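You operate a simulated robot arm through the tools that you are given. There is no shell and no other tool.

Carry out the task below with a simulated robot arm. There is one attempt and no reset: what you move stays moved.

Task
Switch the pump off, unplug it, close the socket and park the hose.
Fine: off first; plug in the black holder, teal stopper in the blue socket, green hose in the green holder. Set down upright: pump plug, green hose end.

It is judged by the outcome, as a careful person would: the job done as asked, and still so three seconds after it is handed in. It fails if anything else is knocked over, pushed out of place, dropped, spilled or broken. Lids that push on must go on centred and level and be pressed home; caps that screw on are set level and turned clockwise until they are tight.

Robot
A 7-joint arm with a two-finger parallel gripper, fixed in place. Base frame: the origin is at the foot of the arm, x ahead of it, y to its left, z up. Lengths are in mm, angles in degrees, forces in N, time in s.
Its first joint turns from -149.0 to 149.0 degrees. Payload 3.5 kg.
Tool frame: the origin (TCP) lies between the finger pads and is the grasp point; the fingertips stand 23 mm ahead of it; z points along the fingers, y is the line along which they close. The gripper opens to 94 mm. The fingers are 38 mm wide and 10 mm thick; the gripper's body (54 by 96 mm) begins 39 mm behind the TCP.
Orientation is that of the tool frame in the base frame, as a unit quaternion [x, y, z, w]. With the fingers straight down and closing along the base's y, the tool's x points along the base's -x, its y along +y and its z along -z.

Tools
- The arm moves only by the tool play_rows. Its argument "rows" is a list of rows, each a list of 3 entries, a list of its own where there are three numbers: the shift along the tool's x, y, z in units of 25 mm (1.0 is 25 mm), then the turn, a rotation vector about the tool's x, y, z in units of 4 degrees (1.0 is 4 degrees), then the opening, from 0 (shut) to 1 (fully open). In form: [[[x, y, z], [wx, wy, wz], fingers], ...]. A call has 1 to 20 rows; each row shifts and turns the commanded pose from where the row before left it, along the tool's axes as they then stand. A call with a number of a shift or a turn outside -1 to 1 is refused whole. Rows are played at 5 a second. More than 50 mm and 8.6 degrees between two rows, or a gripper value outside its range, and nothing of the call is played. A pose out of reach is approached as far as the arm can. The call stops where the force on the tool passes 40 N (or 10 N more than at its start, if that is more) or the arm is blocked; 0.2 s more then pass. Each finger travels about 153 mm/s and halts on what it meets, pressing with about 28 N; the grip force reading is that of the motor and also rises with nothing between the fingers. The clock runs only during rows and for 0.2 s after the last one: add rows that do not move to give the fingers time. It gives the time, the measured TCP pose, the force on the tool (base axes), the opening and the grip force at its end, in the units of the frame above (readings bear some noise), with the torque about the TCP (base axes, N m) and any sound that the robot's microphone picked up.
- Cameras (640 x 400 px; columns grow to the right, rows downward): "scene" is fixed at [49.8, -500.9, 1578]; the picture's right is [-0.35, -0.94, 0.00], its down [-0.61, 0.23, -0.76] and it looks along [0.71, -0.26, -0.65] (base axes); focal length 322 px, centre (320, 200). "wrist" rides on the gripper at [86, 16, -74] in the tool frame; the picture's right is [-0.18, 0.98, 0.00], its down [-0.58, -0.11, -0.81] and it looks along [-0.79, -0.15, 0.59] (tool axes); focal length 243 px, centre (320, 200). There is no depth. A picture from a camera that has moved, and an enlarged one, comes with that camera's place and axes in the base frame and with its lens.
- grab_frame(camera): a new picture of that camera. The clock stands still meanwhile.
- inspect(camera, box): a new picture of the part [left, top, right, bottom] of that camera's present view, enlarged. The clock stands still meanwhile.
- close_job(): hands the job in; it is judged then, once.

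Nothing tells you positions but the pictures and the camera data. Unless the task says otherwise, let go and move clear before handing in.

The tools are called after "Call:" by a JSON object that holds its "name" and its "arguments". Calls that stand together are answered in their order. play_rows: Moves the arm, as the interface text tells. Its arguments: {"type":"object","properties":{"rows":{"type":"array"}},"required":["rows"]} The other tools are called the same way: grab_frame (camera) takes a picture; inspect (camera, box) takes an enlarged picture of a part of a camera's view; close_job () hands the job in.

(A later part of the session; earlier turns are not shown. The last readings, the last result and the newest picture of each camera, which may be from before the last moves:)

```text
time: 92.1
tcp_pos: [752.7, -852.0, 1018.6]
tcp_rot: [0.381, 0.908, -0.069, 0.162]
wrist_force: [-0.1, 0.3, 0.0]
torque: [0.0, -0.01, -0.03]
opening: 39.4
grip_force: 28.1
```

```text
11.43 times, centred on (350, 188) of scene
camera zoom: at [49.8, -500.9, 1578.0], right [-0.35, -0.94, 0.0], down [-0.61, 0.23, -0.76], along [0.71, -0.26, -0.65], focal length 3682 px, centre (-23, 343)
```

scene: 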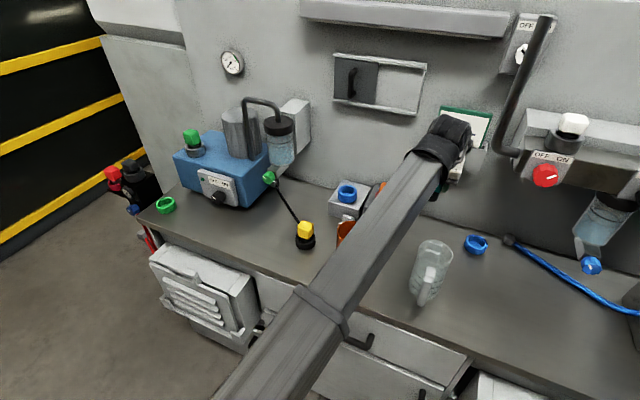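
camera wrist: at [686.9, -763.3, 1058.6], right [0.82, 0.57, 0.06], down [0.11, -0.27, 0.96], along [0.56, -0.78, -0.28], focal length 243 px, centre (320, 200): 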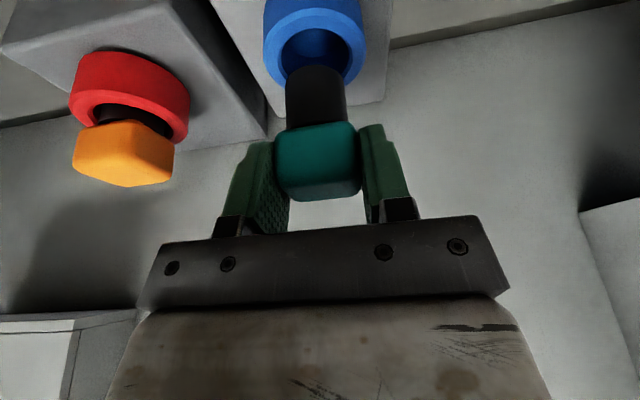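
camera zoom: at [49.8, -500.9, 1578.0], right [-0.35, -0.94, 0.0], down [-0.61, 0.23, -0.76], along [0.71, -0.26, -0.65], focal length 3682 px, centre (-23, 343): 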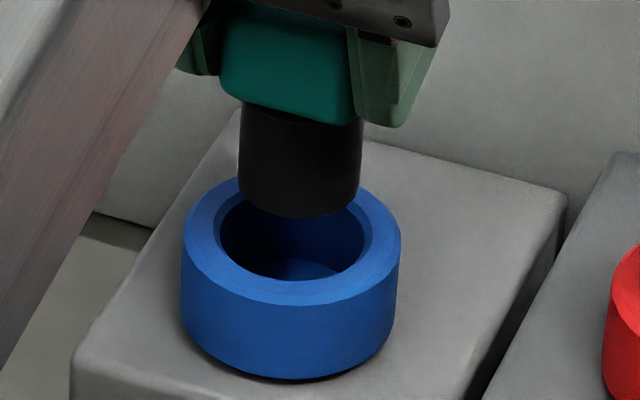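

Residual is about 1 mm to the left only. I will correct that and lower into the socket in small steps.

Call:
{"name": "play_rows", "arguments": {"rows": [[[-0.01, 0.04, 0.005], [0, 0, 0], 0.25], [[0.11, 0, 0.3], [0, 0, 0], 0.25], [[0.11, 0, 0.3], [0, 0, 0], 0.25], [[0, 0, 0], [0, 0, 0], 0.25], [[0, 0, 0], [0, 0, 0], 0.25]]}}

Call:
{"name": "inspect", "arguments": {"camera": "scene", "box": [330, 170, 370, 205]}}

Call:
{"name": "inspect", "arguments": {"camera": "wrist", "box": [250, 0, 380, 110]}}

```text
time: 93.3
tcp_pos: [752.2, -851.4, 1004.0]
tcp_rot: [0.38, 0.908, -0.069, 0.161]
wrist_force: [0.6, 1.3, 0.1]
torque: [0.02, 0.01, -0.02]
opening: 39.4
grip_force: 28.5
```

```text
11.43 times, centred on (350, 188) of scene
camera zoom: at [49.8, -500.9, 1578.0], right [-0.35, -0.94, 0.0], down [-0.61, 0.23, -0.76], along [0.71, -0.26, -0.65], focal length 3682 px, centre (-23, 343)
```

zoom: 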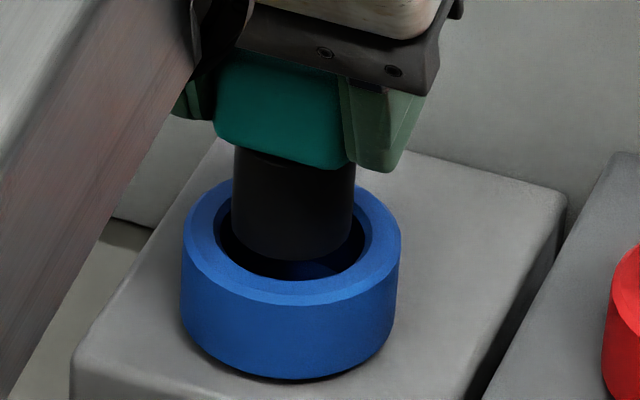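

```text
3.64 times, centred on (315, 55) of wrist
camera zoom: at [687.8, -762.5, 1043.5], right [0.82, 0.57, 0.06], down [0.11, -0.27, 0.96], along [0.56, -0.78, -0.28], focal length 882 px, centre (338, 727)
```

zoom: 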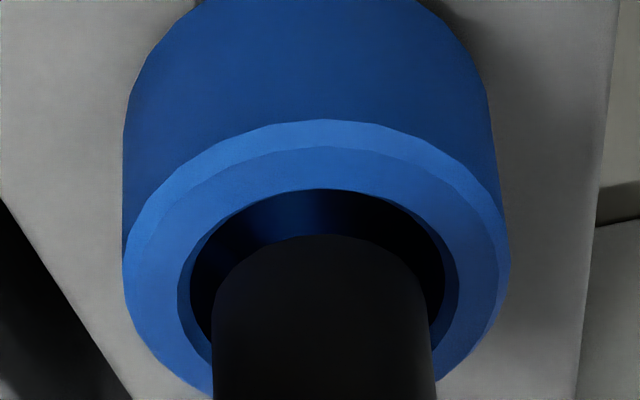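

Well centred in both views. Lowering into the socket.

Call:
{"name": "play_rows", "arguments": {"rows": [[[-0.02, 0, 0.01], [0, 0, 0], 0.25], [[0.055, 0, 0.15], [0, 0, 0], 0.25], [[0.055, 0, 0.15], [0, 0, 0], 0.25], [[0.055, 0, 0.15], [0, 0, 0], 0.25], [[0.055, 0, 0.15], [0, 0, 0], 0.25], [[0, 0, 0], [0, 0, 0], 0.25]]}}

```text
time: 94.7
tcp_pos: [755.7, -852.0, 989.4]
tcp_rot: [0.381, 0.908, -0.069, 0.161]
wrist_force: [0.4, -0.3, -0.3]
torque: [0.01, -0.02, 0.0]
opening: 39.4
grip_force: 28.3
```

Call:
{"name": "play_rows", "arguments": {"rows": [[[0.041, 0, 0.113], [0, 0, 0], 0.25], [[0.041, 0, 0.113], [0, 0, 0], 0.25], [[0.041, 0, 0.113], [0, 0, 0], 0.25], [[0.041, 0, 0.113], [0, 0, 0], 0.25], [[0, 0, 0], [0, 0, 0], 0.25]]}}

Call:
{"name": "inspect", "arguments": {"camera": "scene", "box": [320, 160, 380, 210]}}

```text
time: 95.9
tcp_pos: [755.8, -851.8, 975.6]
tcp_rot: [0.382, 0.907, -0.069, 0.162]
wrist_force: [0.3, 0.3, -2.3]
torque: [0.0, 0.02, 0.01]
opening: 39.2
grip_force: 28.0
```

```text
8.00 times, centred on (350, 185) of scene
camera zoom: at [49.8, -500.9, 1578.0], right [-0.35, -0.94, 0.0], down [-0.61, 0.23, -0.76], along [0.71, -0.26, -0.65], focal length 2577 px, centre (80, 320)
```

zoom: 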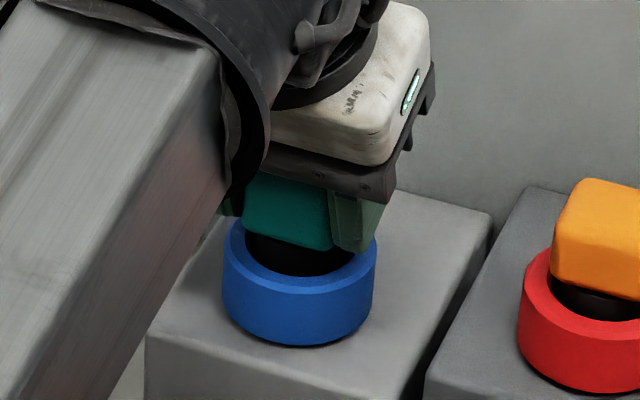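

Call:
{"name": "play_rows", "arguments": {"rows": [[[0.017, 0, 0.045], [0, 0, 0], 0.25], [[0.017, 0, 0.045], [0, 0, 0], 0.25], [[0, 0, 0], [0, 0, 0], 0.25]]}}

```text
time: 96.7
tcp_pos: [754.1, -851.1, 973.3]
tcp_rot: [0.38, 0.908, -0.069, 0.162]
wrist_force: [0.8, -0.8, 7.0]
torque: [-0.07, -0.07, -0.03]
opening: 39.5
grip_force: 28.3
```

Contact right at the expected seated height. A gentle press to make sure it's home.

Call:
{"name": "play_rows", "arguments": {"rows": [[[0.014, 0, 0.038], [0, 0, 0], 0.25], [[0.014, 0, 0.038], [0, 0, 0], 0.25], [[0, 0, 0], [0, 0, 0], 0.25]]}}

```text
time: 97.5
tcp_pos: [753.6, -850.8, 973.5]
tcp_rot: [0.38, 0.908, -0.068, 0.162]
wrist_force: [3.5, -2.4, 23.5]
torque: [-0.17, -0.24, 0.01]
opening: 39.5
grip_force: 28.4
```

Firm contact without further travel: it is seated. Releasing and retreating along the tool axis.

Call:
{"name": "play_rows", "arguments": {"rows": [[[0, 0, 0], [0, 0, 0], 0.45], [[0, 0, 0], [0, 0, 0], 0.6], [[0, 0, 0], [0, 0, 0], 0.65], [[0, 0, -0.3], [0, 0, 0], 0.65], [[0, 0, -0.6], [0, 0, 0], 0.65], [[0, 0, -0.8], [0, 0, 0], 0.65], [[0, 0, -0.8], [0, 0, 0], 0.65], [[0, 0, -0.8], [0, 0, 0], 0.65], [[0, 0, -0.8], [0, 0, 0], 0.65], [[0, 0, -0.8], [0, 0, 0], 0.65], [[0, 0, 0], [0, 0, 0], 0.65]]}}

Call:
{"name": "grab_frame", "arguments": {"camera": "wrist"}}

Call:
{"name": "inspect", "arguments": {"camera": "scene", "box": [290, 150, 430, 260]}}

```text
time: 99.9
tcp_pos: [723.1, -822.0, 1085.8]
tcp_rot: [0.381, 0.908, -0.068, 0.161]
wrist_force: [-0.1, -0.1, -0.3]
torque: [0.0, 0.01, -0.02]
opening: 61.1
grip_force: 0.0
```

```text
taken
camera wrist: at [658.5, -733.1, 1126.3], right [0.82, 0.57, 0.06], down [0.11, -0.27, 0.96], along [0.56, -0.78, -0.28], focal length 243 px, centre (320, 200)
```

wrist: 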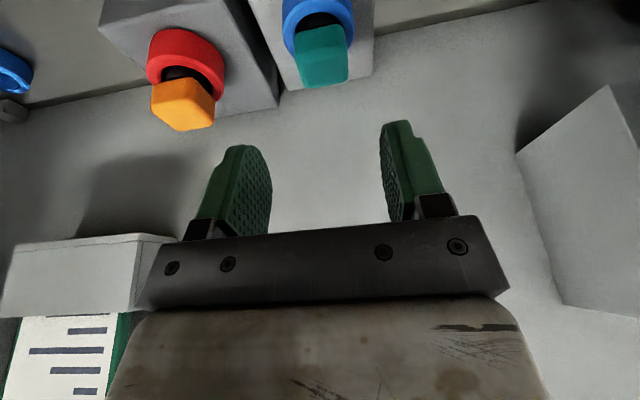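

```text
3.64 times, centred on (360, 205) of scene
camera zoom: at [49.8, -500.9, 1578.0], right [-0.35, -0.94, 0.0], down [-0.61, 0.23, -0.76], along [0.71, -0.26, -0.65], focal length 1172 px, centre (174, 182)
```

zoom: 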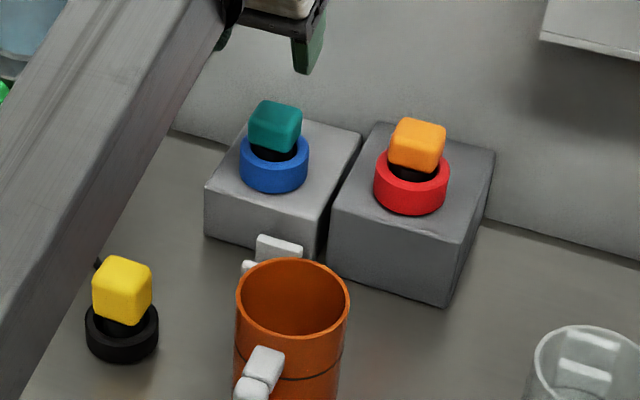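

The teal stopper sits level in the blue socket. Now the green hose end on the pump: I will back away, then slide left in front of the pump at height.

Call:
{"name": "play_rows", "arguments": {"rows": [[[0.4, 0, -0.3], [0, 0, 0], 0.8], [[0.785, 0, -0.572], [0, 0, 0], 0.8], [[0.785, 0, -0.572], [0, 0, 0], 0.8], [[0.785, 0, -0.572], [0, 0, 0], 0.8], [[0.785, 0, -0.572], [0, 0, 0], 0.8], [[0.785, 0, -0.572], [0, 0, 0], 0.8], [[0.785, 0, -0.572], [0, 0, 0], 0.8], [[0.785, 0, -0.572], [0, 0, 0], 0.8], [[0.785, 0, -0.572], [0, 0, 0], 0.8], [[0.4, 0, -0.3], [0, 0, 0], 0.8]]}}

Call:
{"name": "play_rows", "arguments": {"rows": [[[0, 0.5, 0], [0, 0, 0], 0.8], [[0, 0.96, 0], [0, 0, 0], 0.8], [[0, 0.96, 0], [0, 0, 0], 0.8], [[0, 0.96, 0], [0, 0, 0], 0.8], [[0, 0.96, 0], [0, 0, 0], 0.8], [[0, 0.96, 0], [0, 0, 0], 0.8], [[0, 0.96, 0], [0, 0, 0], 0.8], [[0, 0.96, 0], [0, 0, 0], 0.8], [[0, 0.96, 0], [0, 0, 0], 0.8], [[0, 0.96, 0], [0, 0, 0], 0.8], [[0, 0.96, 0], [0, 0, 0], 0.8], [[0, 0.96, 0], [0, 0, 0], 0.8], [[0, 0.96, 0], [0, 0, 0], 0.8], [[0, 0.96, 0], [0, 0, 0], 0.8], [[0, 0.96, 0], [0, 0, 0], 0.8], [[0, 0.96, 0], [0, 0, 0], 0.8], [[0, 0.96, 0], [0, 0, 0], 0.8], [[0, 0.5, 0], [0, 0, 0], 0.8], [[0, 0, 0], [0, 0, 0], 0.8]]}}

Call:
{"name": "grab_frame", "arguments": {"camera": "wrist"}}

Call:
{"name": "grab_frame", "arguments": {"camera": "scene"}}

```text
time: 102.1
tcp_pos: [575.5, -672.3, 1146.8]
tcp_rot: [0.381, 0.908, -0.067, 0.161]
wrist_force: [0.4, 0.5, -0.5]
torque: [0.02, 0.02, -0.01]
opening: 75.1
grip_force: 0.0
```

```text
time: 106.1
tcp_pos: [869.2, -383.2, 1145.9]
tcp_rot: [0.381, 0.908, -0.069, 0.161]
wrist_force: [0.0, -0.5, 0.1]
torque: [0.0, -0.04, -0.01]
opening: 75.2
grip_force: 0.1
```

```text
taken
camera wrist: at [803.9, -295.3, 1186.9], right [0.82, 0.57, 0.06], down [0.11, -0.27, 0.96], along [0.56, -0.78, -0.28], focal length 243 px, centre (320, 200)
```

wrist: 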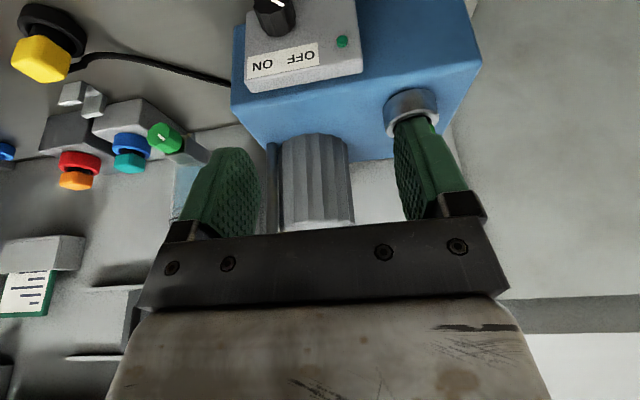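

```text
taken
```

scene: 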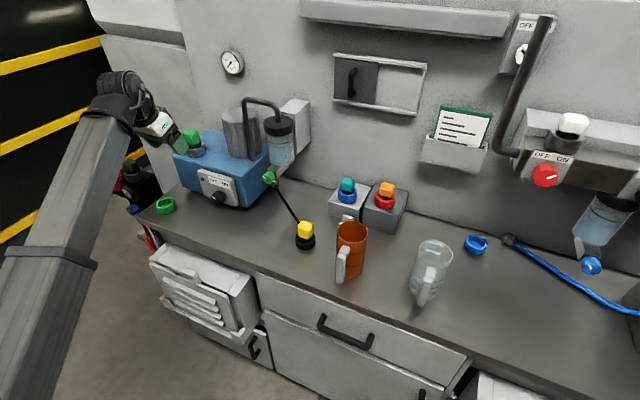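

I will continue left to get two views of the green hose end, its port and the green holder.

Call:
{"name": "play_rows", "arguments": {"rows": [[[0, 0.9, 0], [0, 0, 0], 0.8], [[0, 0.9, 0], [0, 0, 0], 0.8], [[0, 0.9, 0], [0, 0, 0], 0.8], [[0, 0.9, 0], [0, 0, 0], 0.8], [[0, 0, 0], [0, 0, 0], 0.8], [[0, 0, 0], [0, 0, 0], 0.8]]}}

Call:
{"name": "grab_frame", "arguments": {"camera": "wrist"}}

Call:
{"name": "inspect", "arguments": {"camera": "wrist", "box": [250, 60, 410, 200]}}

```text
time: 107.5
tcp_pos: [933.6, -320.8, 1146.6]
tcp_rot: [0.381, 0.908, -0.068, 0.162]
wrist_force: [0.2, -0.4, 0.2]
torque: [0.0, 0.0, -0.01]
opening: 75.3
grip_force: 0.1
```

```text
taken
camera wrist: at [868.5, -233.1, 1186.1], right [0.82, 0.57, 0.06], down [0.11, -0.27, 0.96], along [0.56, -0.78, -0.28], focal length 243 px, centre (320, 200)
```

wrist: 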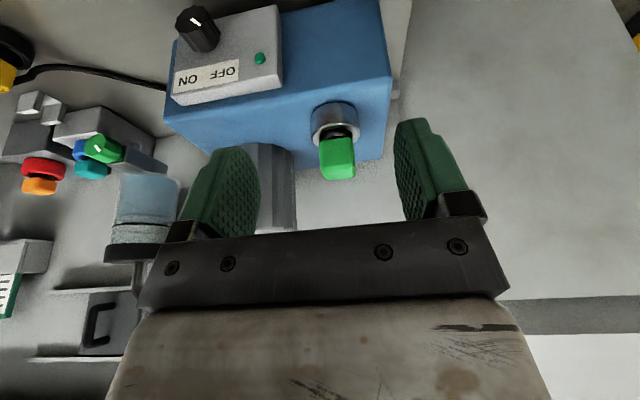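

```text
2.86 times, centred on (330, 130) of wrist
camera zoom: at [868.5, -233.1, 1186.1], right [0.82, 0.57, 0.06], down [0.11, -0.27, 0.96], along [0.56, -0.78, -0.28], focal length 693 px, centre (291, 400)
```

zoom: 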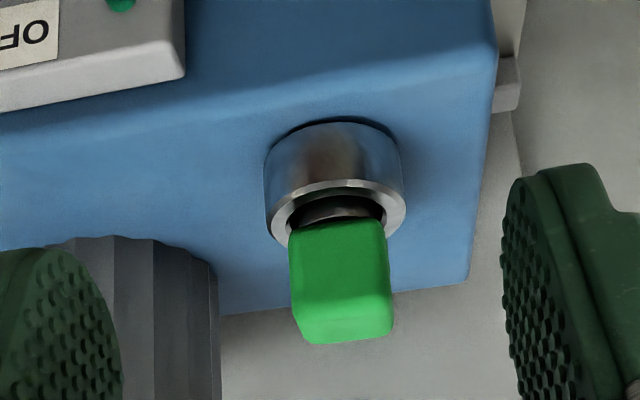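

Call:
{"name": "play_rows", "arguments": {"rows": [[[0, 0.9, 0], [0, 0, 0], 0.8], [[0, 0.9, 0], [0, 0, 0], 0.8], [[0, 0.9, 0], [0, 0, 0], 0.8], [[0, 0.9, 0], [0, 0, 0], 0.8], [[0, 0, 0], [0, 0, 0], 0.8], [[0, 0, 0], [0, 0, 0], 0.8]]}}

Call:
{"name": "grab_frame", "arguments": {"camera": "wrist"}}

Call:
{"name": "inspect", "arguments": {"camera": "wrist", "box": [160, 60, 320, 200]}}

```text
time: 108.9
tcp_pos: [997.6, -256.5, 1147.5]
tcp_rot: [0.381, 0.908, -0.068, 0.161]
wrist_force: [1.0, 0.4, -0.1]
torque: [-0.01, -0.02, 0.01]
opening: 75.3
grip_force: 0.0
```

```text
taken
camera wrist: at [931.0, -167.1, 1185.5], right [0.82, 0.57, 0.06], down [0.11, -0.27, 0.96], along [0.56, -0.78, -0.28], focal length 243 px, centre (320, 200)
```

wrist: 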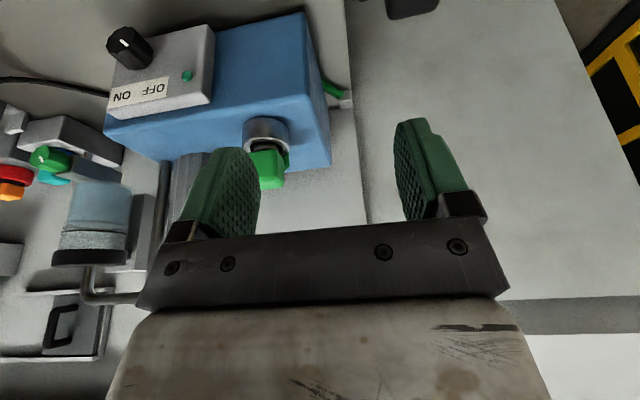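

```text
2.86 times, centred on (240, 130) of wrist
camera zoom: at [931.0, -167.1, 1185.5], right [0.82, 0.57, 0.06], down [0.11, -0.27, 0.96], along [0.56, -0.78, -0.28], focal length 693 px, centre (549, 400)
```

zoom: 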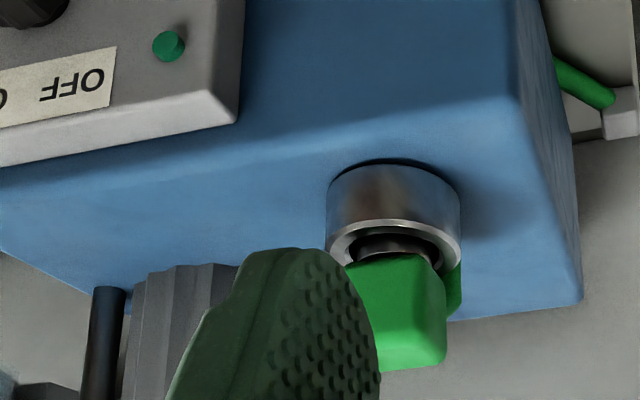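

The port's collar centres at u=1041, v=431.5 with rim z≈1027, and the green handle spans z≈1043–1077, about 39 mm wide. I will go to a standoff over it.

Call:
{"name": "play_rows", "arguments": {"rows": [[[-0.4, -0.3, 0.1], [0, 0, 0], 0.8], [[-0.75, -0.613, 0.215], [0, 0, 0], 0.8], [[-0.75, -0.613, 0.215], [0, 0, 0], 0.8], [[-0.75, -0.613, 0.215], [0, 0, 0], 0.8], [[-0.75, -0.613, 0.215], [0, 0, 0], 0.8], [[-0.75, -0.613, 0.215], [0, 0, 0], 0.8], [[-0.35, -0.313, 0.115], [0, 0, 0], 0.8], [[0, 0, 0], [0, 0, 0], 0.8], [[0, 0, 0], [0, 0, 0], 0.8]]}}

Call:
{"name": "grab_frame", "arguments": {"camera": "wrist"}}

Call:
{"name": "grab_frame", "arguments": {"camera": "scene"}}

```text
time: 110.9
tcp_pos: [1014.0, -406.2, 1156.2]
tcp_rot: [0.381, 0.908, -0.069, 0.162]
wrist_force: [0.1, -0.1, -0.1]
torque: [0.03, -0.02, -0.03]
opening: 75.2
grip_force: 0.0
```

```text
taken
camera wrist: at [948.3, -317.6, 1196.2], right [0.82, 0.57, 0.06], down [0.11, -0.27, 0.96], along [0.56, -0.78, -0.28], focal length 243 px, centre (320, 200)
```

wrist: 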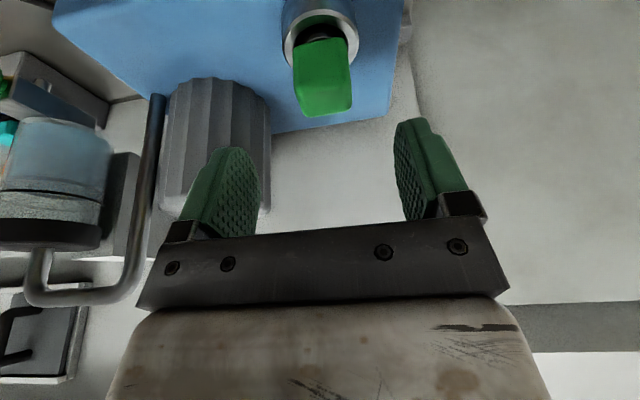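

```text
taken
```

scene: 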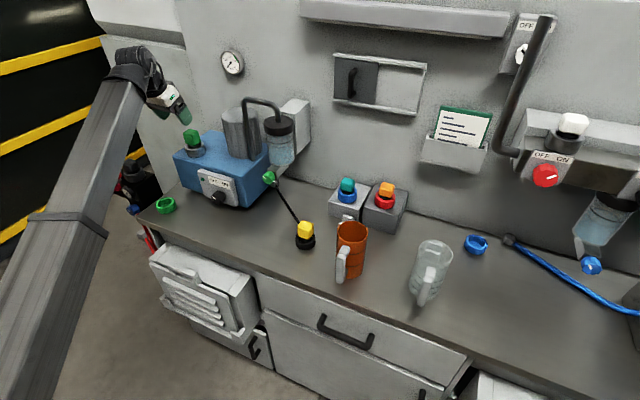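

Alignment matches prediction. Descending along the tool axis most of the way, then checking again.

Call:
{"name": "play_rows", "arguments": {"rows": [[[0.01, 0.01, 0.7], [0, 0, 0], 0.8], [[0.01, 0.01, 0.9], [0, 0, 0], 0.8], [[0.01, 0.01, 0.9], [0, 0, 0], 0.8], [[0, 0, 0], [0, 0, 0], 0.8]]}}

Call:
{"name": "grab_frame", "arguments": {"camera": "wrist"}}

Call:
{"name": "inspect", "arguments": {"camera": "scene", "box": [120, 60, 260, 180]}}

```text
time: 111.9
tcp_pos: [1029.3, -419.7, 1096.5]
tcp_rot: [0.381, 0.908, -0.068, 0.161]
wrist_force: [0.1, 0.1, 1.3]
torque: [-0.05, -0.03, -0.02]
opening: 75.0
grip_force: 0.0
```

```text
taken
camera wrist: at [964.0, -331.7, 1135.5], right [0.82, 0.57, 0.06], down [0.11, -0.27, 0.96], along [0.56, -0.78, -0.28], focal length 243 px, centre (320, 200)
```

wrist: 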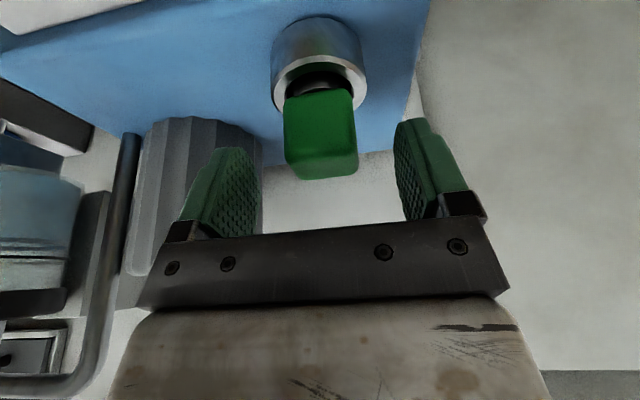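

```text
3.33 times, centred on (190, 120) of scene
camera zoom: at [49.8, -500.9, 1578.0], right [-0.35, -0.94, 0.0], down [-0.61, 0.23, -0.76], along [0.71, -0.26, -0.65], focal length 1074 px, centre (753, 467)
```

zoom: 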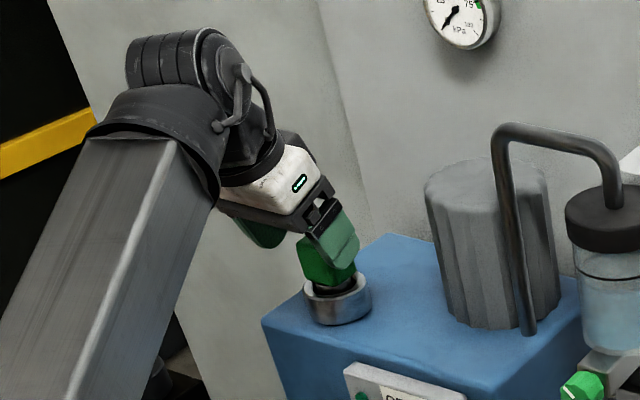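

Call:
{"name": "play_rows", "arguments": {"rows": [[[-0.014, -0.008, 0.74], [0, 0, 0], 0.8], [[-0.014, -0.008, 0.74], [0, 0, 0], 0.8], [[0, 0, 0], [0, 0, 0], 0.8], [[0, 0, 0], [0, 0, 0], 0.6], [[0, 0, 0], [0, 0, 0], 0.45], [[0, 0, 0], [0, 0, 0], 0.3], [[0, 0, 0], [0, 0, 0], 0.25], [[0, 0, 0], [0, 0, 0], 0.25]]}}

Call:
{"name": "grab_frame", "arguments": {"camera": "wrist"}}

```text
time: 113.7
tcp_pos: [1037.2, -429.6, 1064.0]
tcp_rot: [0.381, 0.908, -0.068, 0.161]
wrist_force: [-2.0, -0.1, -0.7]
torque: [-0.02, 0.05, 0.59]
opening: 39.8
grip_force: 27.8
```

```text
taken
camera wrist: at [973.7, -341.7, 1103.4], right [0.82, 0.57, 0.06], down [0.11, -0.27, 0.96], along [0.56, -0.78, -0.28], focal length 243 px, centre (320, 200)
```

wrist: 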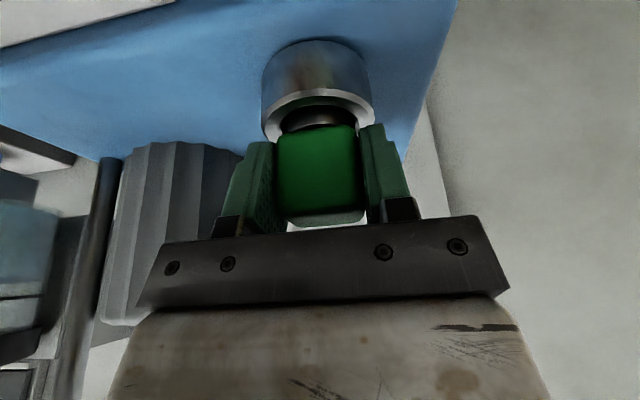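

The green hose end is gripped (39.8 mm). I will lift it straight up out of its port slowly.

Call:
{"name": "play_rows", "arguments": {"rows": [[[-0.055, 0, -0.15], [0, 0, 0], 0.25], [[-0.083, 0, -0.225], [0, 0, 0], 0.25], [[-0.11, 0, -0.3], [0, 0, 0], 0.25], [[-0.11, 0, -0.3], [0, 0, 0], 0.25], [[-0.166, 0, -0.45], [0, 0, 0], 0.25], [[-0.166, 0, -0.45], [0, 0, 0], 0.25], [[-0.166, 0, -0.45], [0, 0, 0], 0.25], [[-0.166, 0, -0.45], [0, 0, 0], 0.25], [[0, 0, 0], [0, 0, 0], 0.25]]}}

Call:
{"name": "grab_frame", "arguments": {"camera": "wrist"}}

Call:
{"name": "inspect", "arguments": {"camera": "scene", "box": [120, 60, 300, 220]}}

```text
time: 115.7
tcp_pos: [1038.3, -430.1, 1135.6]
tcp_rot: [0.381, 0.908, -0.068, 0.162]
wrist_force: [-0.6, 0.7, -2.3]
torque: [0.0, 0.02, 0.04]
opening: 39.7
grip_force: 27.7
```

```text
taken
camera wrist: at [973.4, -342.1, 1175.8], right [0.82, 0.57, 0.06], down [0.11, -0.27, 0.96], along [0.56, -0.78, -0.28], focal length 243 px, centre (320, 200)
```

wrist: 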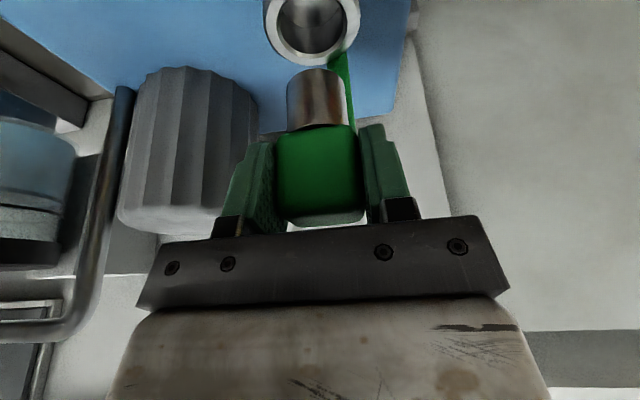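

```text
2.50 times, centred on (210, 140) of scene
camera zoom: at [49.8, -500.9, 1578.0], right [-0.35, -0.94, 0.0], down [-0.61, 0.23, -0.76], along [0.71, -0.26, -0.65], focal length 805 px, centre (595, 350)
```

zoom: 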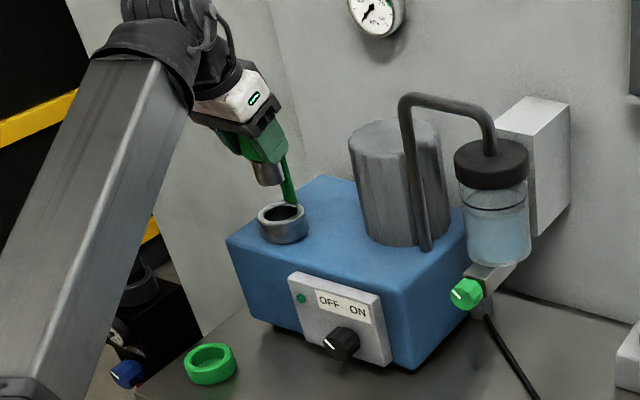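

The hose end came free with the hose trailing behind it. I will carry it back over the front edge of the pump and down to a viewing spot near the green holder.

Call:
{"name": "play_rows", "arguments": {"rows": [[[0.36, 0.025, -0.09], [0, 0, 0], 0.25], [[0.72, 0.05, -0.185], [0, 0, 0], 0.25], [[0.72, 0.05, -0.185], [0, 0, 0], 0.25], [[0.72, 0.05, -0.185], [0, 0, 0], 0.25], [[0.72, 0.05, -0.185], [0, 0, 0], 0.25], [[0.72, 0.05, -0.185], [0, 0, 0], 0.25], [[0.72, 0.05, -0.185], [0, 0, 0], 0.25], [[0.72, 0.05, -0.185], [0, 0, 0], 0.25], [[0.36, 0.025, -0.09], [0, 0, 0], 0.25], [[0, 0, 0], [0, 0, 0], 0.25]]}}

Call:
{"name": "grab_frame", "arguments": {"camera": "wrist"}}

Call:
{"name": "inspect", "arguments": {"camera": "scene", "box": [90, 80, 270, 240]}}

```text
time: 117.9
tcp_pos: [942.8, -318.2, 1121.1]
tcp_rot: [0.381, 0.908, -0.069, 0.161]
wrist_force: [0.7, -0.2, -1.3]
torque: [0.04, 0.0, -0.01]
opening: 39.7
grip_force: 28.1
```

```text
taken
camera wrist: at [876.9, -230.3, 1160.6], right [0.82, 0.57, 0.06], down [0.11, -0.27, 0.96], along [0.56, -0.78, -0.28], focal length 243 px, centre (320, 200)
```

wrist: 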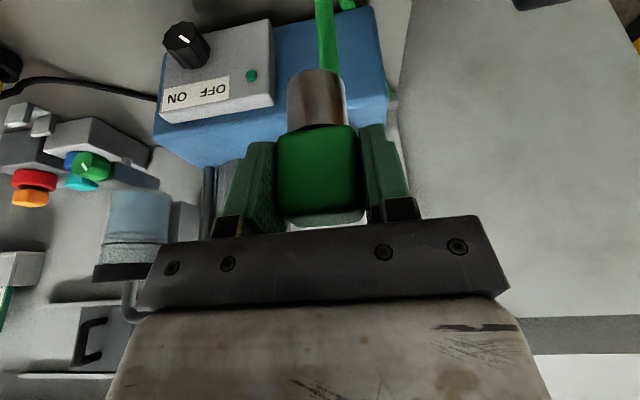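

```text
2.50 times, centred on (180, 160) of scene
camera zoom: at [49.8, -500.9, 1578.0], right [-0.35, -0.94, 0.0], down [-0.61, 0.23, -0.76], along [0.71, -0.26, -0.65], focal length 805 px, centre (670, 300)
```

zoom: 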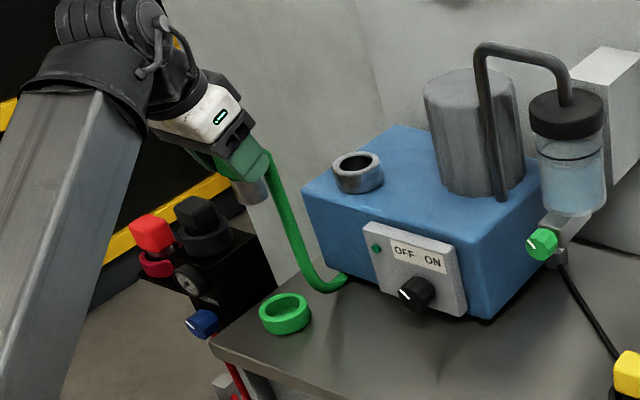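

The hose hangs freely and loops down by the pump's left side. I will lower to view the green holder from two sides.

Call:
{"name": "play_rows", "arguments": {"rows": [[[0.14, 0, 0.38], [0, 0, 0], 0.25], [[0.276, 0, 0.75], [0, 0, 0], 0.25], [[0.276, 0, 0.75], [0, 0, 0], 0.25], [[0.276, 0, 0.75], [0, 0, 0], 0.25], [[0.276, 0, 0.75], [0, 0, 0], 0.25], [[0.276, 0, 0.75], [0, 0, 0], 0.25], [[0.14, 0, 0.38], [0, 0, 0], 0.25], [[0, 0, 0], [0, 0, 0], 0.25], [[0, 0, 0], [0, 0, 0], 0.25]]}}

Call:
{"name": "grab_frame", "arguments": {"camera": "wrist"}}

```text
time: 119.9
tcp_pos: [940.8, -320.8, 1000.0]
tcp_rot: [0.381, 0.908, -0.069, 0.162]
wrist_force: [0.6, 0.3, -0.5]
torque: [0.0, -0.01, 0.01]
opening: 39.5
grip_force: 27.7
```

```text
taken
camera wrist: at [876.5, -231.0, 1039.2], right [0.82, 0.57, 0.06], down [0.11, -0.27, 0.96], along [0.56, -0.78, -0.28], focal length 243 px, centre (320, 200)
```

wrist: 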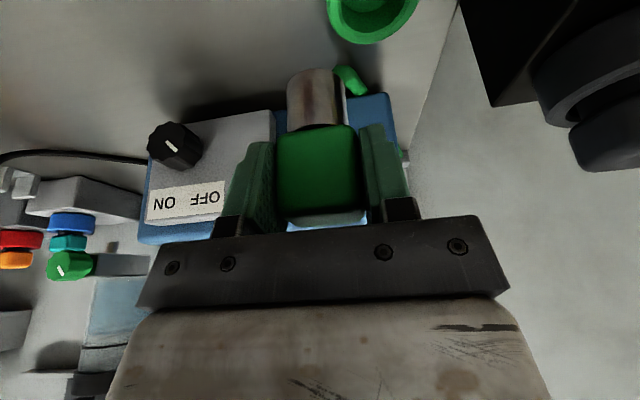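

Call:
{"name": "play_rows", "arguments": {"rows": [[[0.6, -0.4, -0.22], [0, 0, 0], 0.25], [[0.6, -0.4, -0.22], [0, 0, 0], 0.25], [[0, 0, 0], [0, 0, 0], 0.25], [[0, 0, 0], [0, 0, 0], 0.25]]}}

Call:
{"name": "grab_frame", "arguments": {"camera": "wrist"}}

Call:
{"name": "inspect", "arguments": {"camera": "wrist", "box": [330, 0, 460, 80]}}

```text
time: 120.9
tcp_pos: [905.0, -312.3, 1000.0]
tcp_rot: [0.381, 0.908, -0.069, 0.162]
wrist_force: [-0.7, 0.7, -1.0]
torque: [0.03, -0.02, -0.03]
opening: 39.7
grip_force: 27.9
```

```text
taken
camera wrist: at [839.8, -223.1, 1039.4], right [0.82, 0.57, 0.06], down [0.11, -0.27, 0.96], along [0.56, -0.78, -0.28], focal length 243 px, centre (320, 200)
```

wrist: 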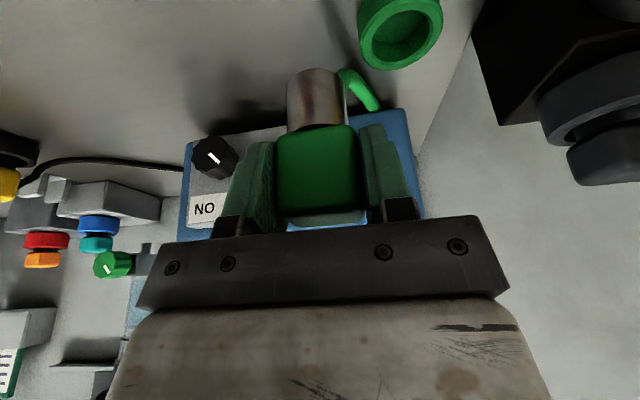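

```text
4.92 times, centred on (395, 40) of wrist
camera zoom: at [839.8, -223.1, 1039.4], right [0.82, 0.57, 0.06], down [0.11, -0.27, 0.96], along [0.56, -0.78, -0.28], focal length 1194 px, centre (-49, 988)
```

zoom: 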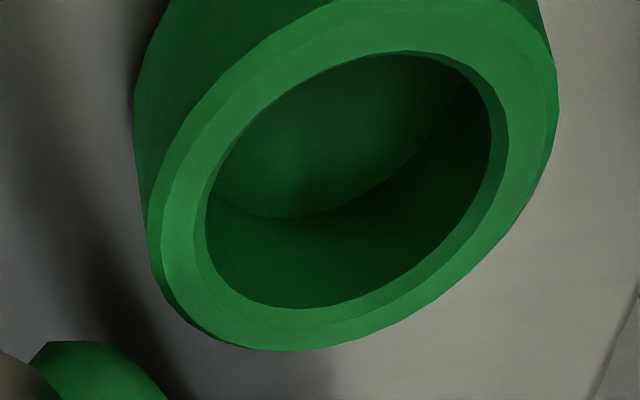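

Call:
{"name": "play_rows", "arguments": {"rows": [[[0, 0.6, 0], [0, 0, 0], 0.25], [[0, 0.9, 0], [0, 0, 0], 0.25], [[0, 0.9, 0], [0, 0, 0], 0.25], [[0, 0.6, 0], [0, 0, 0], 0.25], [[0, 0, 0], [0, 0, 0], 0.25], [[0, 0, 0], [0, 0, 0], 0.25]]}}

Call:
{"name": "grab_frame", "arguments": {"camera": "wrist"}}

Call:
{"name": "inspect", "arguments": {"camera": "wrist", "box": [220, 0, 350, 80]}}

Call:
{"name": "inspect", "arguments": {"camera": "scene", "box": [70, 120, 230, 260]}}

```text
time: 122.3
tcp_pos: [958.3, -258.5, 998.0]
tcp_rot: [0.381, 0.908, -0.068, 0.162]
wrist_force: [0.4, -0.5, -1.1]
torque: [-0.03, 0.02, 0.04]
opening: 39.8
grip_force: 28.7
```

```text
taken
camera wrist: at [892.7, -170.1, 1038.2], right [0.82, 0.57, 0.06], down [0.11, -0.27, 0.96], along [0.56, -0.78, -0.28], focal length 243 px, centre (320, 200)
```

wrist: 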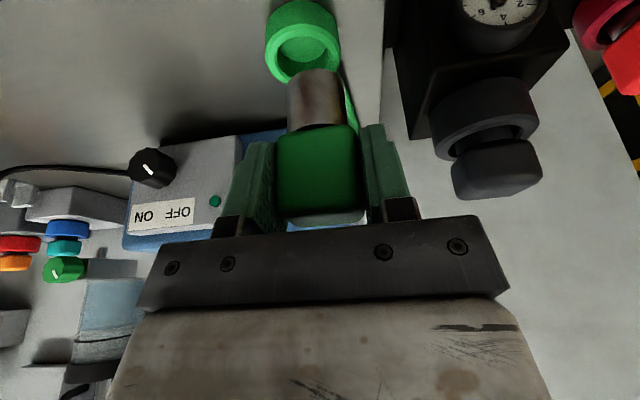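

```text
4.92 times, centred on (285, 40) of wrist
camera zoom: at [892.7, -170.1, 1038.2], right [0.82, 0.57, 0.06], down [0.11, -0.27, 0.96], along [0.56, -0.78, -0.28], focal length 1194 px, centre (492, 988)
```

zoom: 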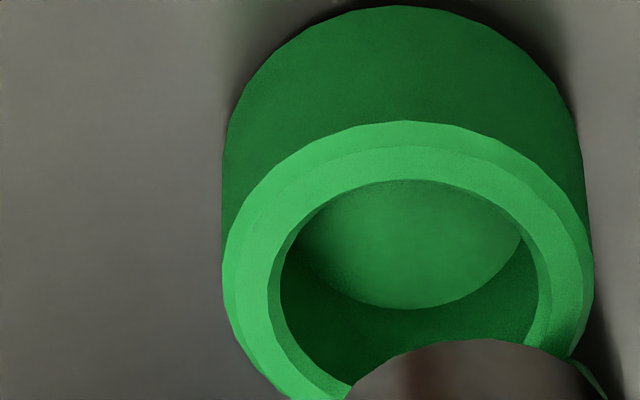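

```text
2.86 times, centred on (150, 190) of scene
camera zoom: at [49.8, -500.9, 1578.0], right [-0.35, -0.94, 0.0], down [-0.61, 0.23, -0.76], along [0.71, -0.26, -0.65], focal length 920 px, centre (806, 229)
```

zoom: 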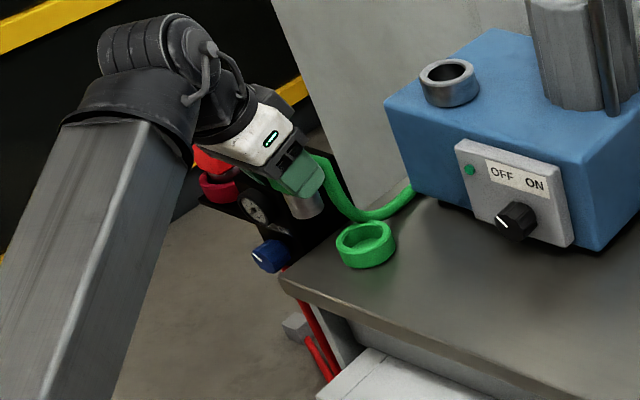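

The holder triangulates to about u=901, v=480.5, rim z≈874. I'll measure the metal stem in the hand the same way as before.

Call:
{"name": "inspect", "arguments": {"camera": "wrist", "box": [265, 60, 375, 135]}}

```text
5.33 times, centred on (320, 98) of wrist
camera zoom: at [892.7, -170.1, 1038.2], right [0.82, 0.57, 0.06], down [0.11, -0.27, 0.96], along [0.56, -0.78, -0.28], focal length 1294 px, centre (320, 747)
```

zoom: 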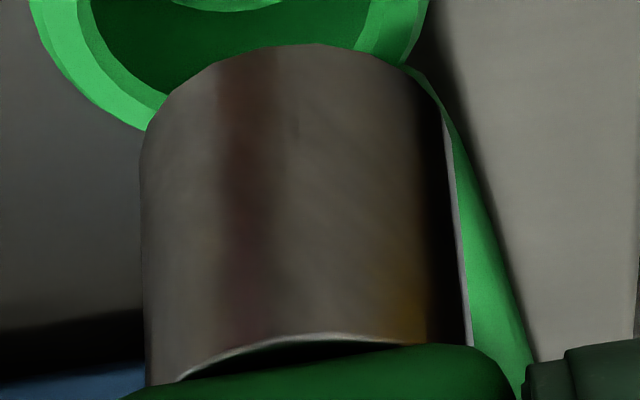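

Stem axis is 111 mm ahead of the camera, bottom 55 mm below the TCP. I will move to hover above the holder and check in both cameras.

Call:
{"name": "play_rows", "arguments": {"rows": [[[-0.304, -0.178, 0.65], [0, 0, 0], 0.25], [[-0.304, -0.178, 0.65], [0, 0, 0], 0.25], [[-0.304, -0.178, 0.65], [0, 0, 0], 0.25], [[0, 0, 0], [0, 0, 0], 0.25], [[0, 0, 0], [0, 0, 0], 0.25]]}}

Call:
{"name": "grab_frame", "arguments": {"camera": "wrist"}}

Call:
{"name": "inspect", "arguments": {"camera": "scene", "box": [130, 165, 210, 225]}}

Call:
{"name": "inspect", "arguments": {"camera": "wrist", "box": [250, 0, 380, 90]}}

```text
time: 123.5
tcp_pos: [974.1, -293.4, 960.9]
tcp_rot: [0.38, 0.908, -0.067, 0.162]
wrist_force: [0.3, 0.5, -1.8]
torque: [0.02, 0.04, 0.02]
opening: 39.6
grip_force: 28.1
```

```text
taken
camera wrist: at [909.2, -205.6, 1000.9], right [0.82, 0.57, 0.06], down [0.11, -0.27, 0.96], along [0.56, -0.78, -0.28], focal length 243 px, centre (320, 200)
```

wrist: 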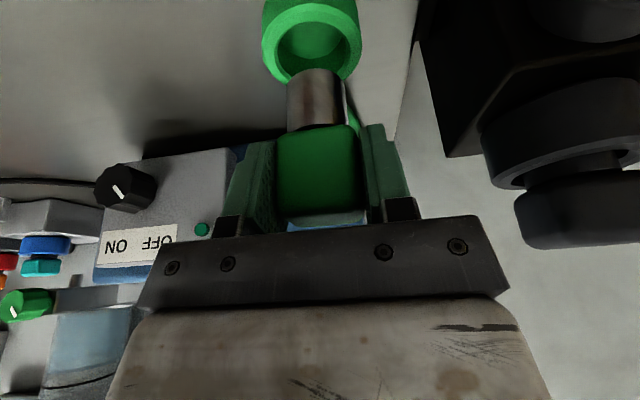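

```text
6.67 times, centred on (170, 195) of scene
camera zoom: at [49.8, -500.9, 1578.0], right [-0.35, -0.94, 0.0], down [-0.61, 0.23, -0.76], along [0.71, -0.26, -0.65], focal length 2148 px, centre (1320, 233)
```

zoom: 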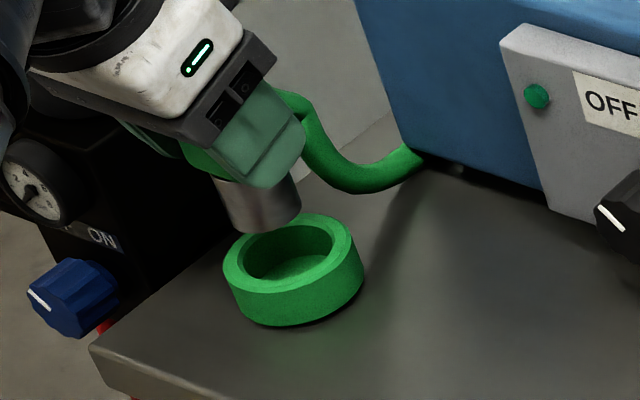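

```text
4.44 times, centred on (315, 45) of wrist
camera zoom: at [909.2, -205.6, 1000.9], right [0.82, 0.57, 0.06], down [0.11, -0.27, 0.96], along [0.56, -0.78, -0.28], focal length 1078 px, centre (342, 889)
```

zoom: 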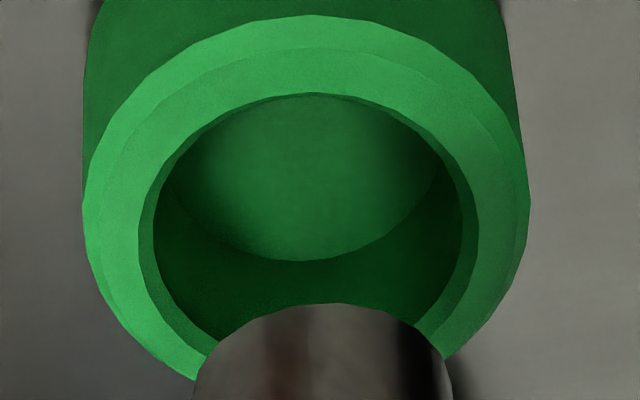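

Nearly aligned. I will zoom the scene view harder to check the fore-aft alignment.

Call:
{"name": "inspect", "arguments": {"camera": "scene", "box": [148, 185, 188, 215]}}

```text
13.33 times, centred on (168, 200) of scene
camera zoom: at [49.8, -500.9, 1578.0], right [-0.35, -0.94, 0.0], down [-0.61, 0.23, -0.76], along [0.71, -0.26, -0.65], focal length 4295 px, centre (2347, 200)
```

zoom: 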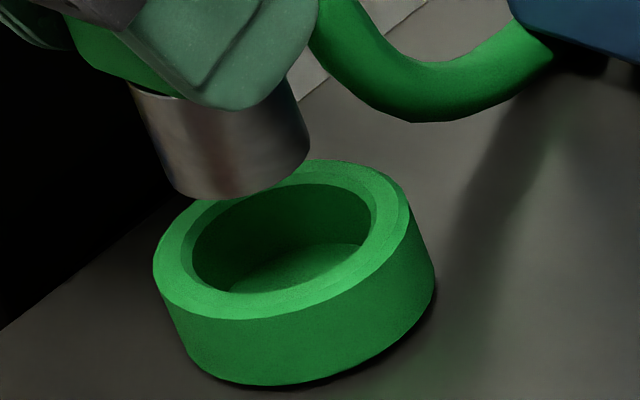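

Combining both cameras: the stem needs about +1.5 mm forward and 0.8 mm right. I will apply that and lower until just above the rim.

Call:
{"name": "play_rows", "arguments": {"rows": [[[-0.056, -0.032, 0.021], [0, 0, 0], 0.25], [[0.138, 0, 0.376], [0, 0, 0], 0.25], [[0.138, 0, 0.376], [0, 0, 0], 0.25], [[0, 0, 0], [0, 0, 0], 0.25], [[0, 0, 0], [0, 0, 0], 0.25]]}}

Call:
{"name": "inspect", "arguments": {"camera": "scene", "box": [148, 185, 188, 215]}}

Call:
{"name": "inspect", "arguments": {"camera": "wrist", "box": [250, 0, 380, 110]}}

Call:
{"name": "grab_frame", "arguments": {"camera": "wrist"}}

```text
time: 124.7
tcp_pos: [977.2, -295.0, 941.6]
tcp_rot: [0.381, 0.908, -0.069, 0.161]
wrist_force: [0.0, 0.7, -0.4]
torque: [0.03, 0.01, -0.02]
opening: 39.6
grip_force: 28.2
```

```text
13.33 times, centred on (168, 200) of scene
camera zoom: at [49.8, -500.9, 1578.0], right [-0.35, -0.94, 0.0], down [-0.61, 0.23, -0.76], along [0.71, -0.26, -0.65], focal length 4295 px, centre (2347, 200)
```

zoom: 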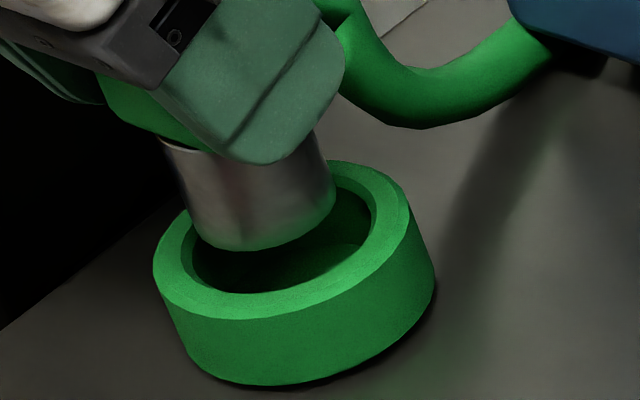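

```text
3.64 times, centred on (315, 55) of wrist
camera zoom: at [912.4, -206.1, 981.7], right [0.82, 0.57, 0.06], down [0.11, -0.27, 0.96], along [0.56, -0.78, -0.28], focal length 882 px, centre (338, 727)
```

zoom: 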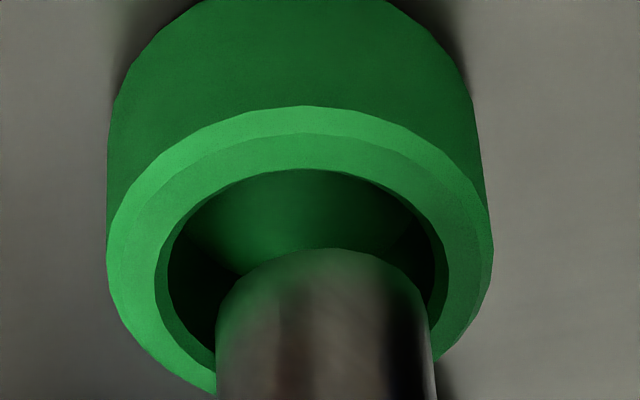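

```text
taken
camera wrist: at [912.4, -206.1, 981.7], right [0.82, 0.57, 0.06], down [0.11, -0.27, 0.96], along [0.56, -0.78, -0.28], focal length 243 px, centre (320, 200)
```

wrist: 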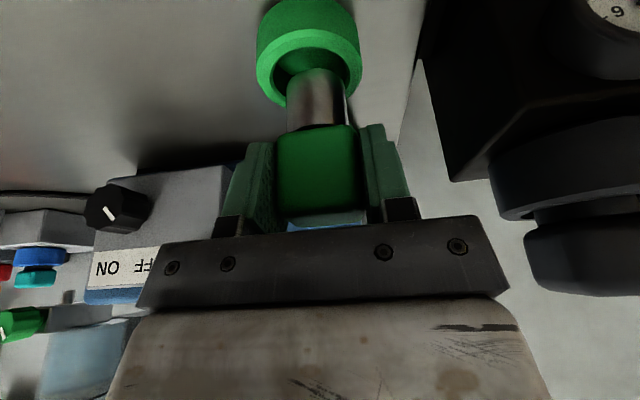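

The hand drifted about 2.5 mm left; the fore-aft is fine. I will correct sideways and recheck.

Call:
{"name": "play_rows", "arguments": {"rows": [[[-0.015, -0.1, 0.005], [0, 0, 0], 0.25], [[0, 0, 0], [0, 0, 0], 0.25], [[0, 0, 0], [0, 0, 0], 0.25]]}}

Call:
{"name": "inspect", "arguments": {"camera": "wrist", "box": [250, 0, 380, 110]}}

Call:
{"name": "inspect", "arguments": {"camera": "scene", "box": [148, 185, 188, 215]}}

```text
time: 125.5
tcp_pos: [976.1, -296.1, 941.7]
tcp_rot: [0.381, 0.908, -0.068, 0.162]
wrist_force: [-0.7, -1.0, 0.2]
torque: [0.03, 0.03, 0.0]
opening: 39.8
grip_force: 27.3
```

```text
3.64 times, centred on (315, 55) of wrist
camera zoom: at [911.3, -209.0, 982.2], right [0.82, 0.57, 0.06], down [0.11, -0.27, 0.96], along [0.56, -0.78, -0.28], focal length 882 px, centre (338, 727)
```

zoom: 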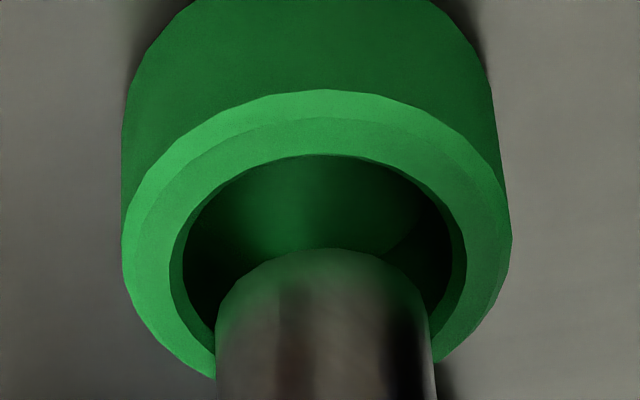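

```text
13.33 times, centred on (168, 200) of scene
camera zoom: at [49.8, -500.9, 1578.0], right [-0.35, -0.94, 0.0], down [-0.61, 0.23, -0.76], along [0.71, -0.26, -0.65], focal length 4295 px, centre (2347, 200)
```

zoom: 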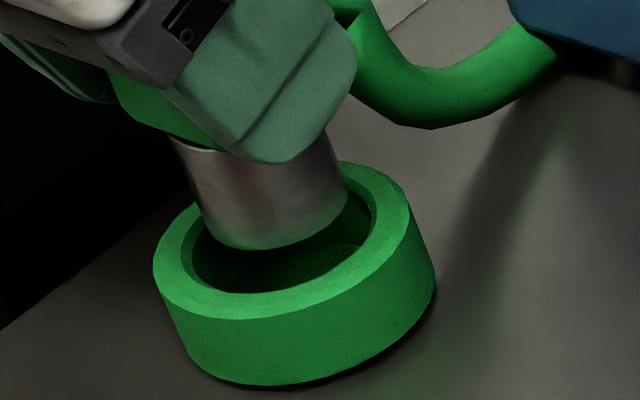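

Lateral alignment is now right; fore-aft needs about 1.8 mm back. Correcting, then lowering into the holder.

Call:
{"name": "play_rows", "arguments": {"rows": [[[0.068, 0, -0.025], [0, 0, 0], 0.25], [[0.055, 0, 0.15], [0, 0, 0], 0.25], [[0.055, 0, 0.15], [0, 0, 0], 0.25], [[0.055, 0, 0.15], [0, 0, 0], 0.25], [[0, 0, 0], [0, 0, 0], 0.25], [[0, 0, 0], [0, 0, 0], 0.25]]}}

Call:
{"name": "inspect", "arguments": {"camera": "wrist", "box": [250, 0, 380, 130]}}

Call:
{"name": "inspect", "arguments": {"camera": "scene", "box": [148, 185, 188, 215]}}

```text
time: 126.9
tcp_pos: [973.9, -297.1, 929.0]
tcp_rot: [0.381, 0.908, -0.069, 0.161]
wrist_force: [-0.2, -0.3, -0.4]
torque: [0.05, -0.01, -0.03]
opening: 39.7
grip_force: 28.3
```

```text
3.08 times, centred on (315, 65) of wrist
camera zoom: at [908.1, -208.5, 969.2], right [0.82, 0.57, 0.06], down [0.11, -0.27, 0.96], along [0.56, -0.78, -0.28], focal length 746 px, centre (335, 615)
```

zoom: 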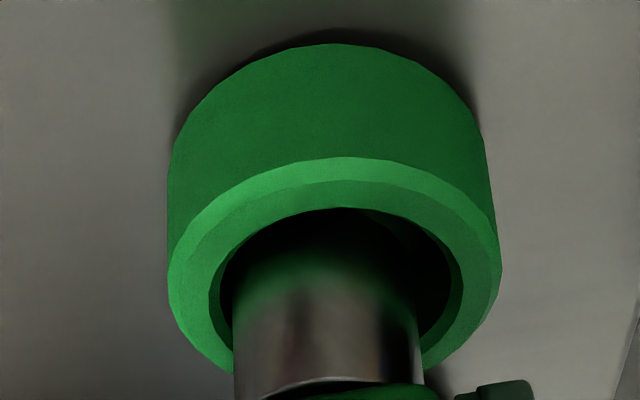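

```text
13.33 times, centred on (168, 200) of scene
camera zoom: at [49.8, -500.9, 1578.0], right [-0.35, -0.94, 0.0], down [-0.61, 0.23, -0.76], along [0.71, -0.26, -0.65], focal length 4295 px, centre (2347, 200)
```

zoom: 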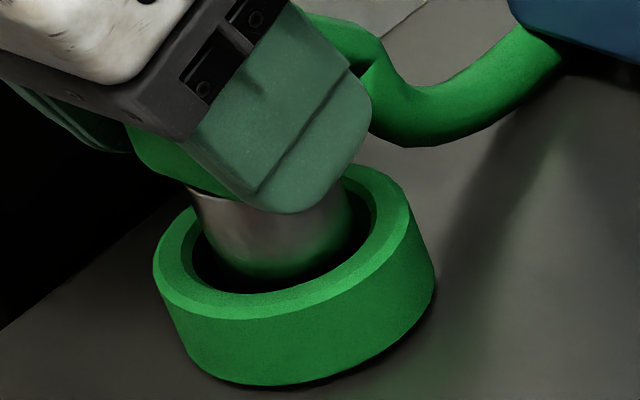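

Fore-aft is good; the lateral has drifted 2 mm the other way. A small correction before going deeper.

Call:
{"name": "play_rows", "arguments": {"rows": [[[0, 0.08, 0], [0, 0, 0], 0.25], [[0, 0, 0], [0, 0, 0], 0.25], [[0, 0, 0], [0, 0, 0], 0.25]]}}

Call:
{"name": "inspect", "arguments": {"camera": "wrist", "box": [250, 0, 380, 130]}}

```text
time: 127.7
tcp_pos: [973.9, -295.9, 929.7]
tcp_rot: [0.381, 0.908, -0.069, 0.161]
wrist_force: [0.2, -0.3, -1.1]
torque: [-0.02, 0.01, -0.01]
opening: 39.9
grip_force: 28.1
```

```text
3.08 times, centred on (315, 65) of wrist
camera zoom: at [909.5, -206.7, 969.5], right [0.82, 0.57, 0.06], down [0.11, -0.27, 0.96], along [0.56, -0.78, -0.28], focal length 746 px, centre (335, 615)
```

zoom: 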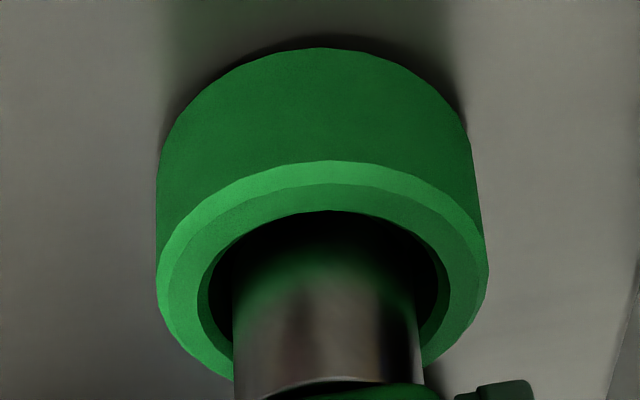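

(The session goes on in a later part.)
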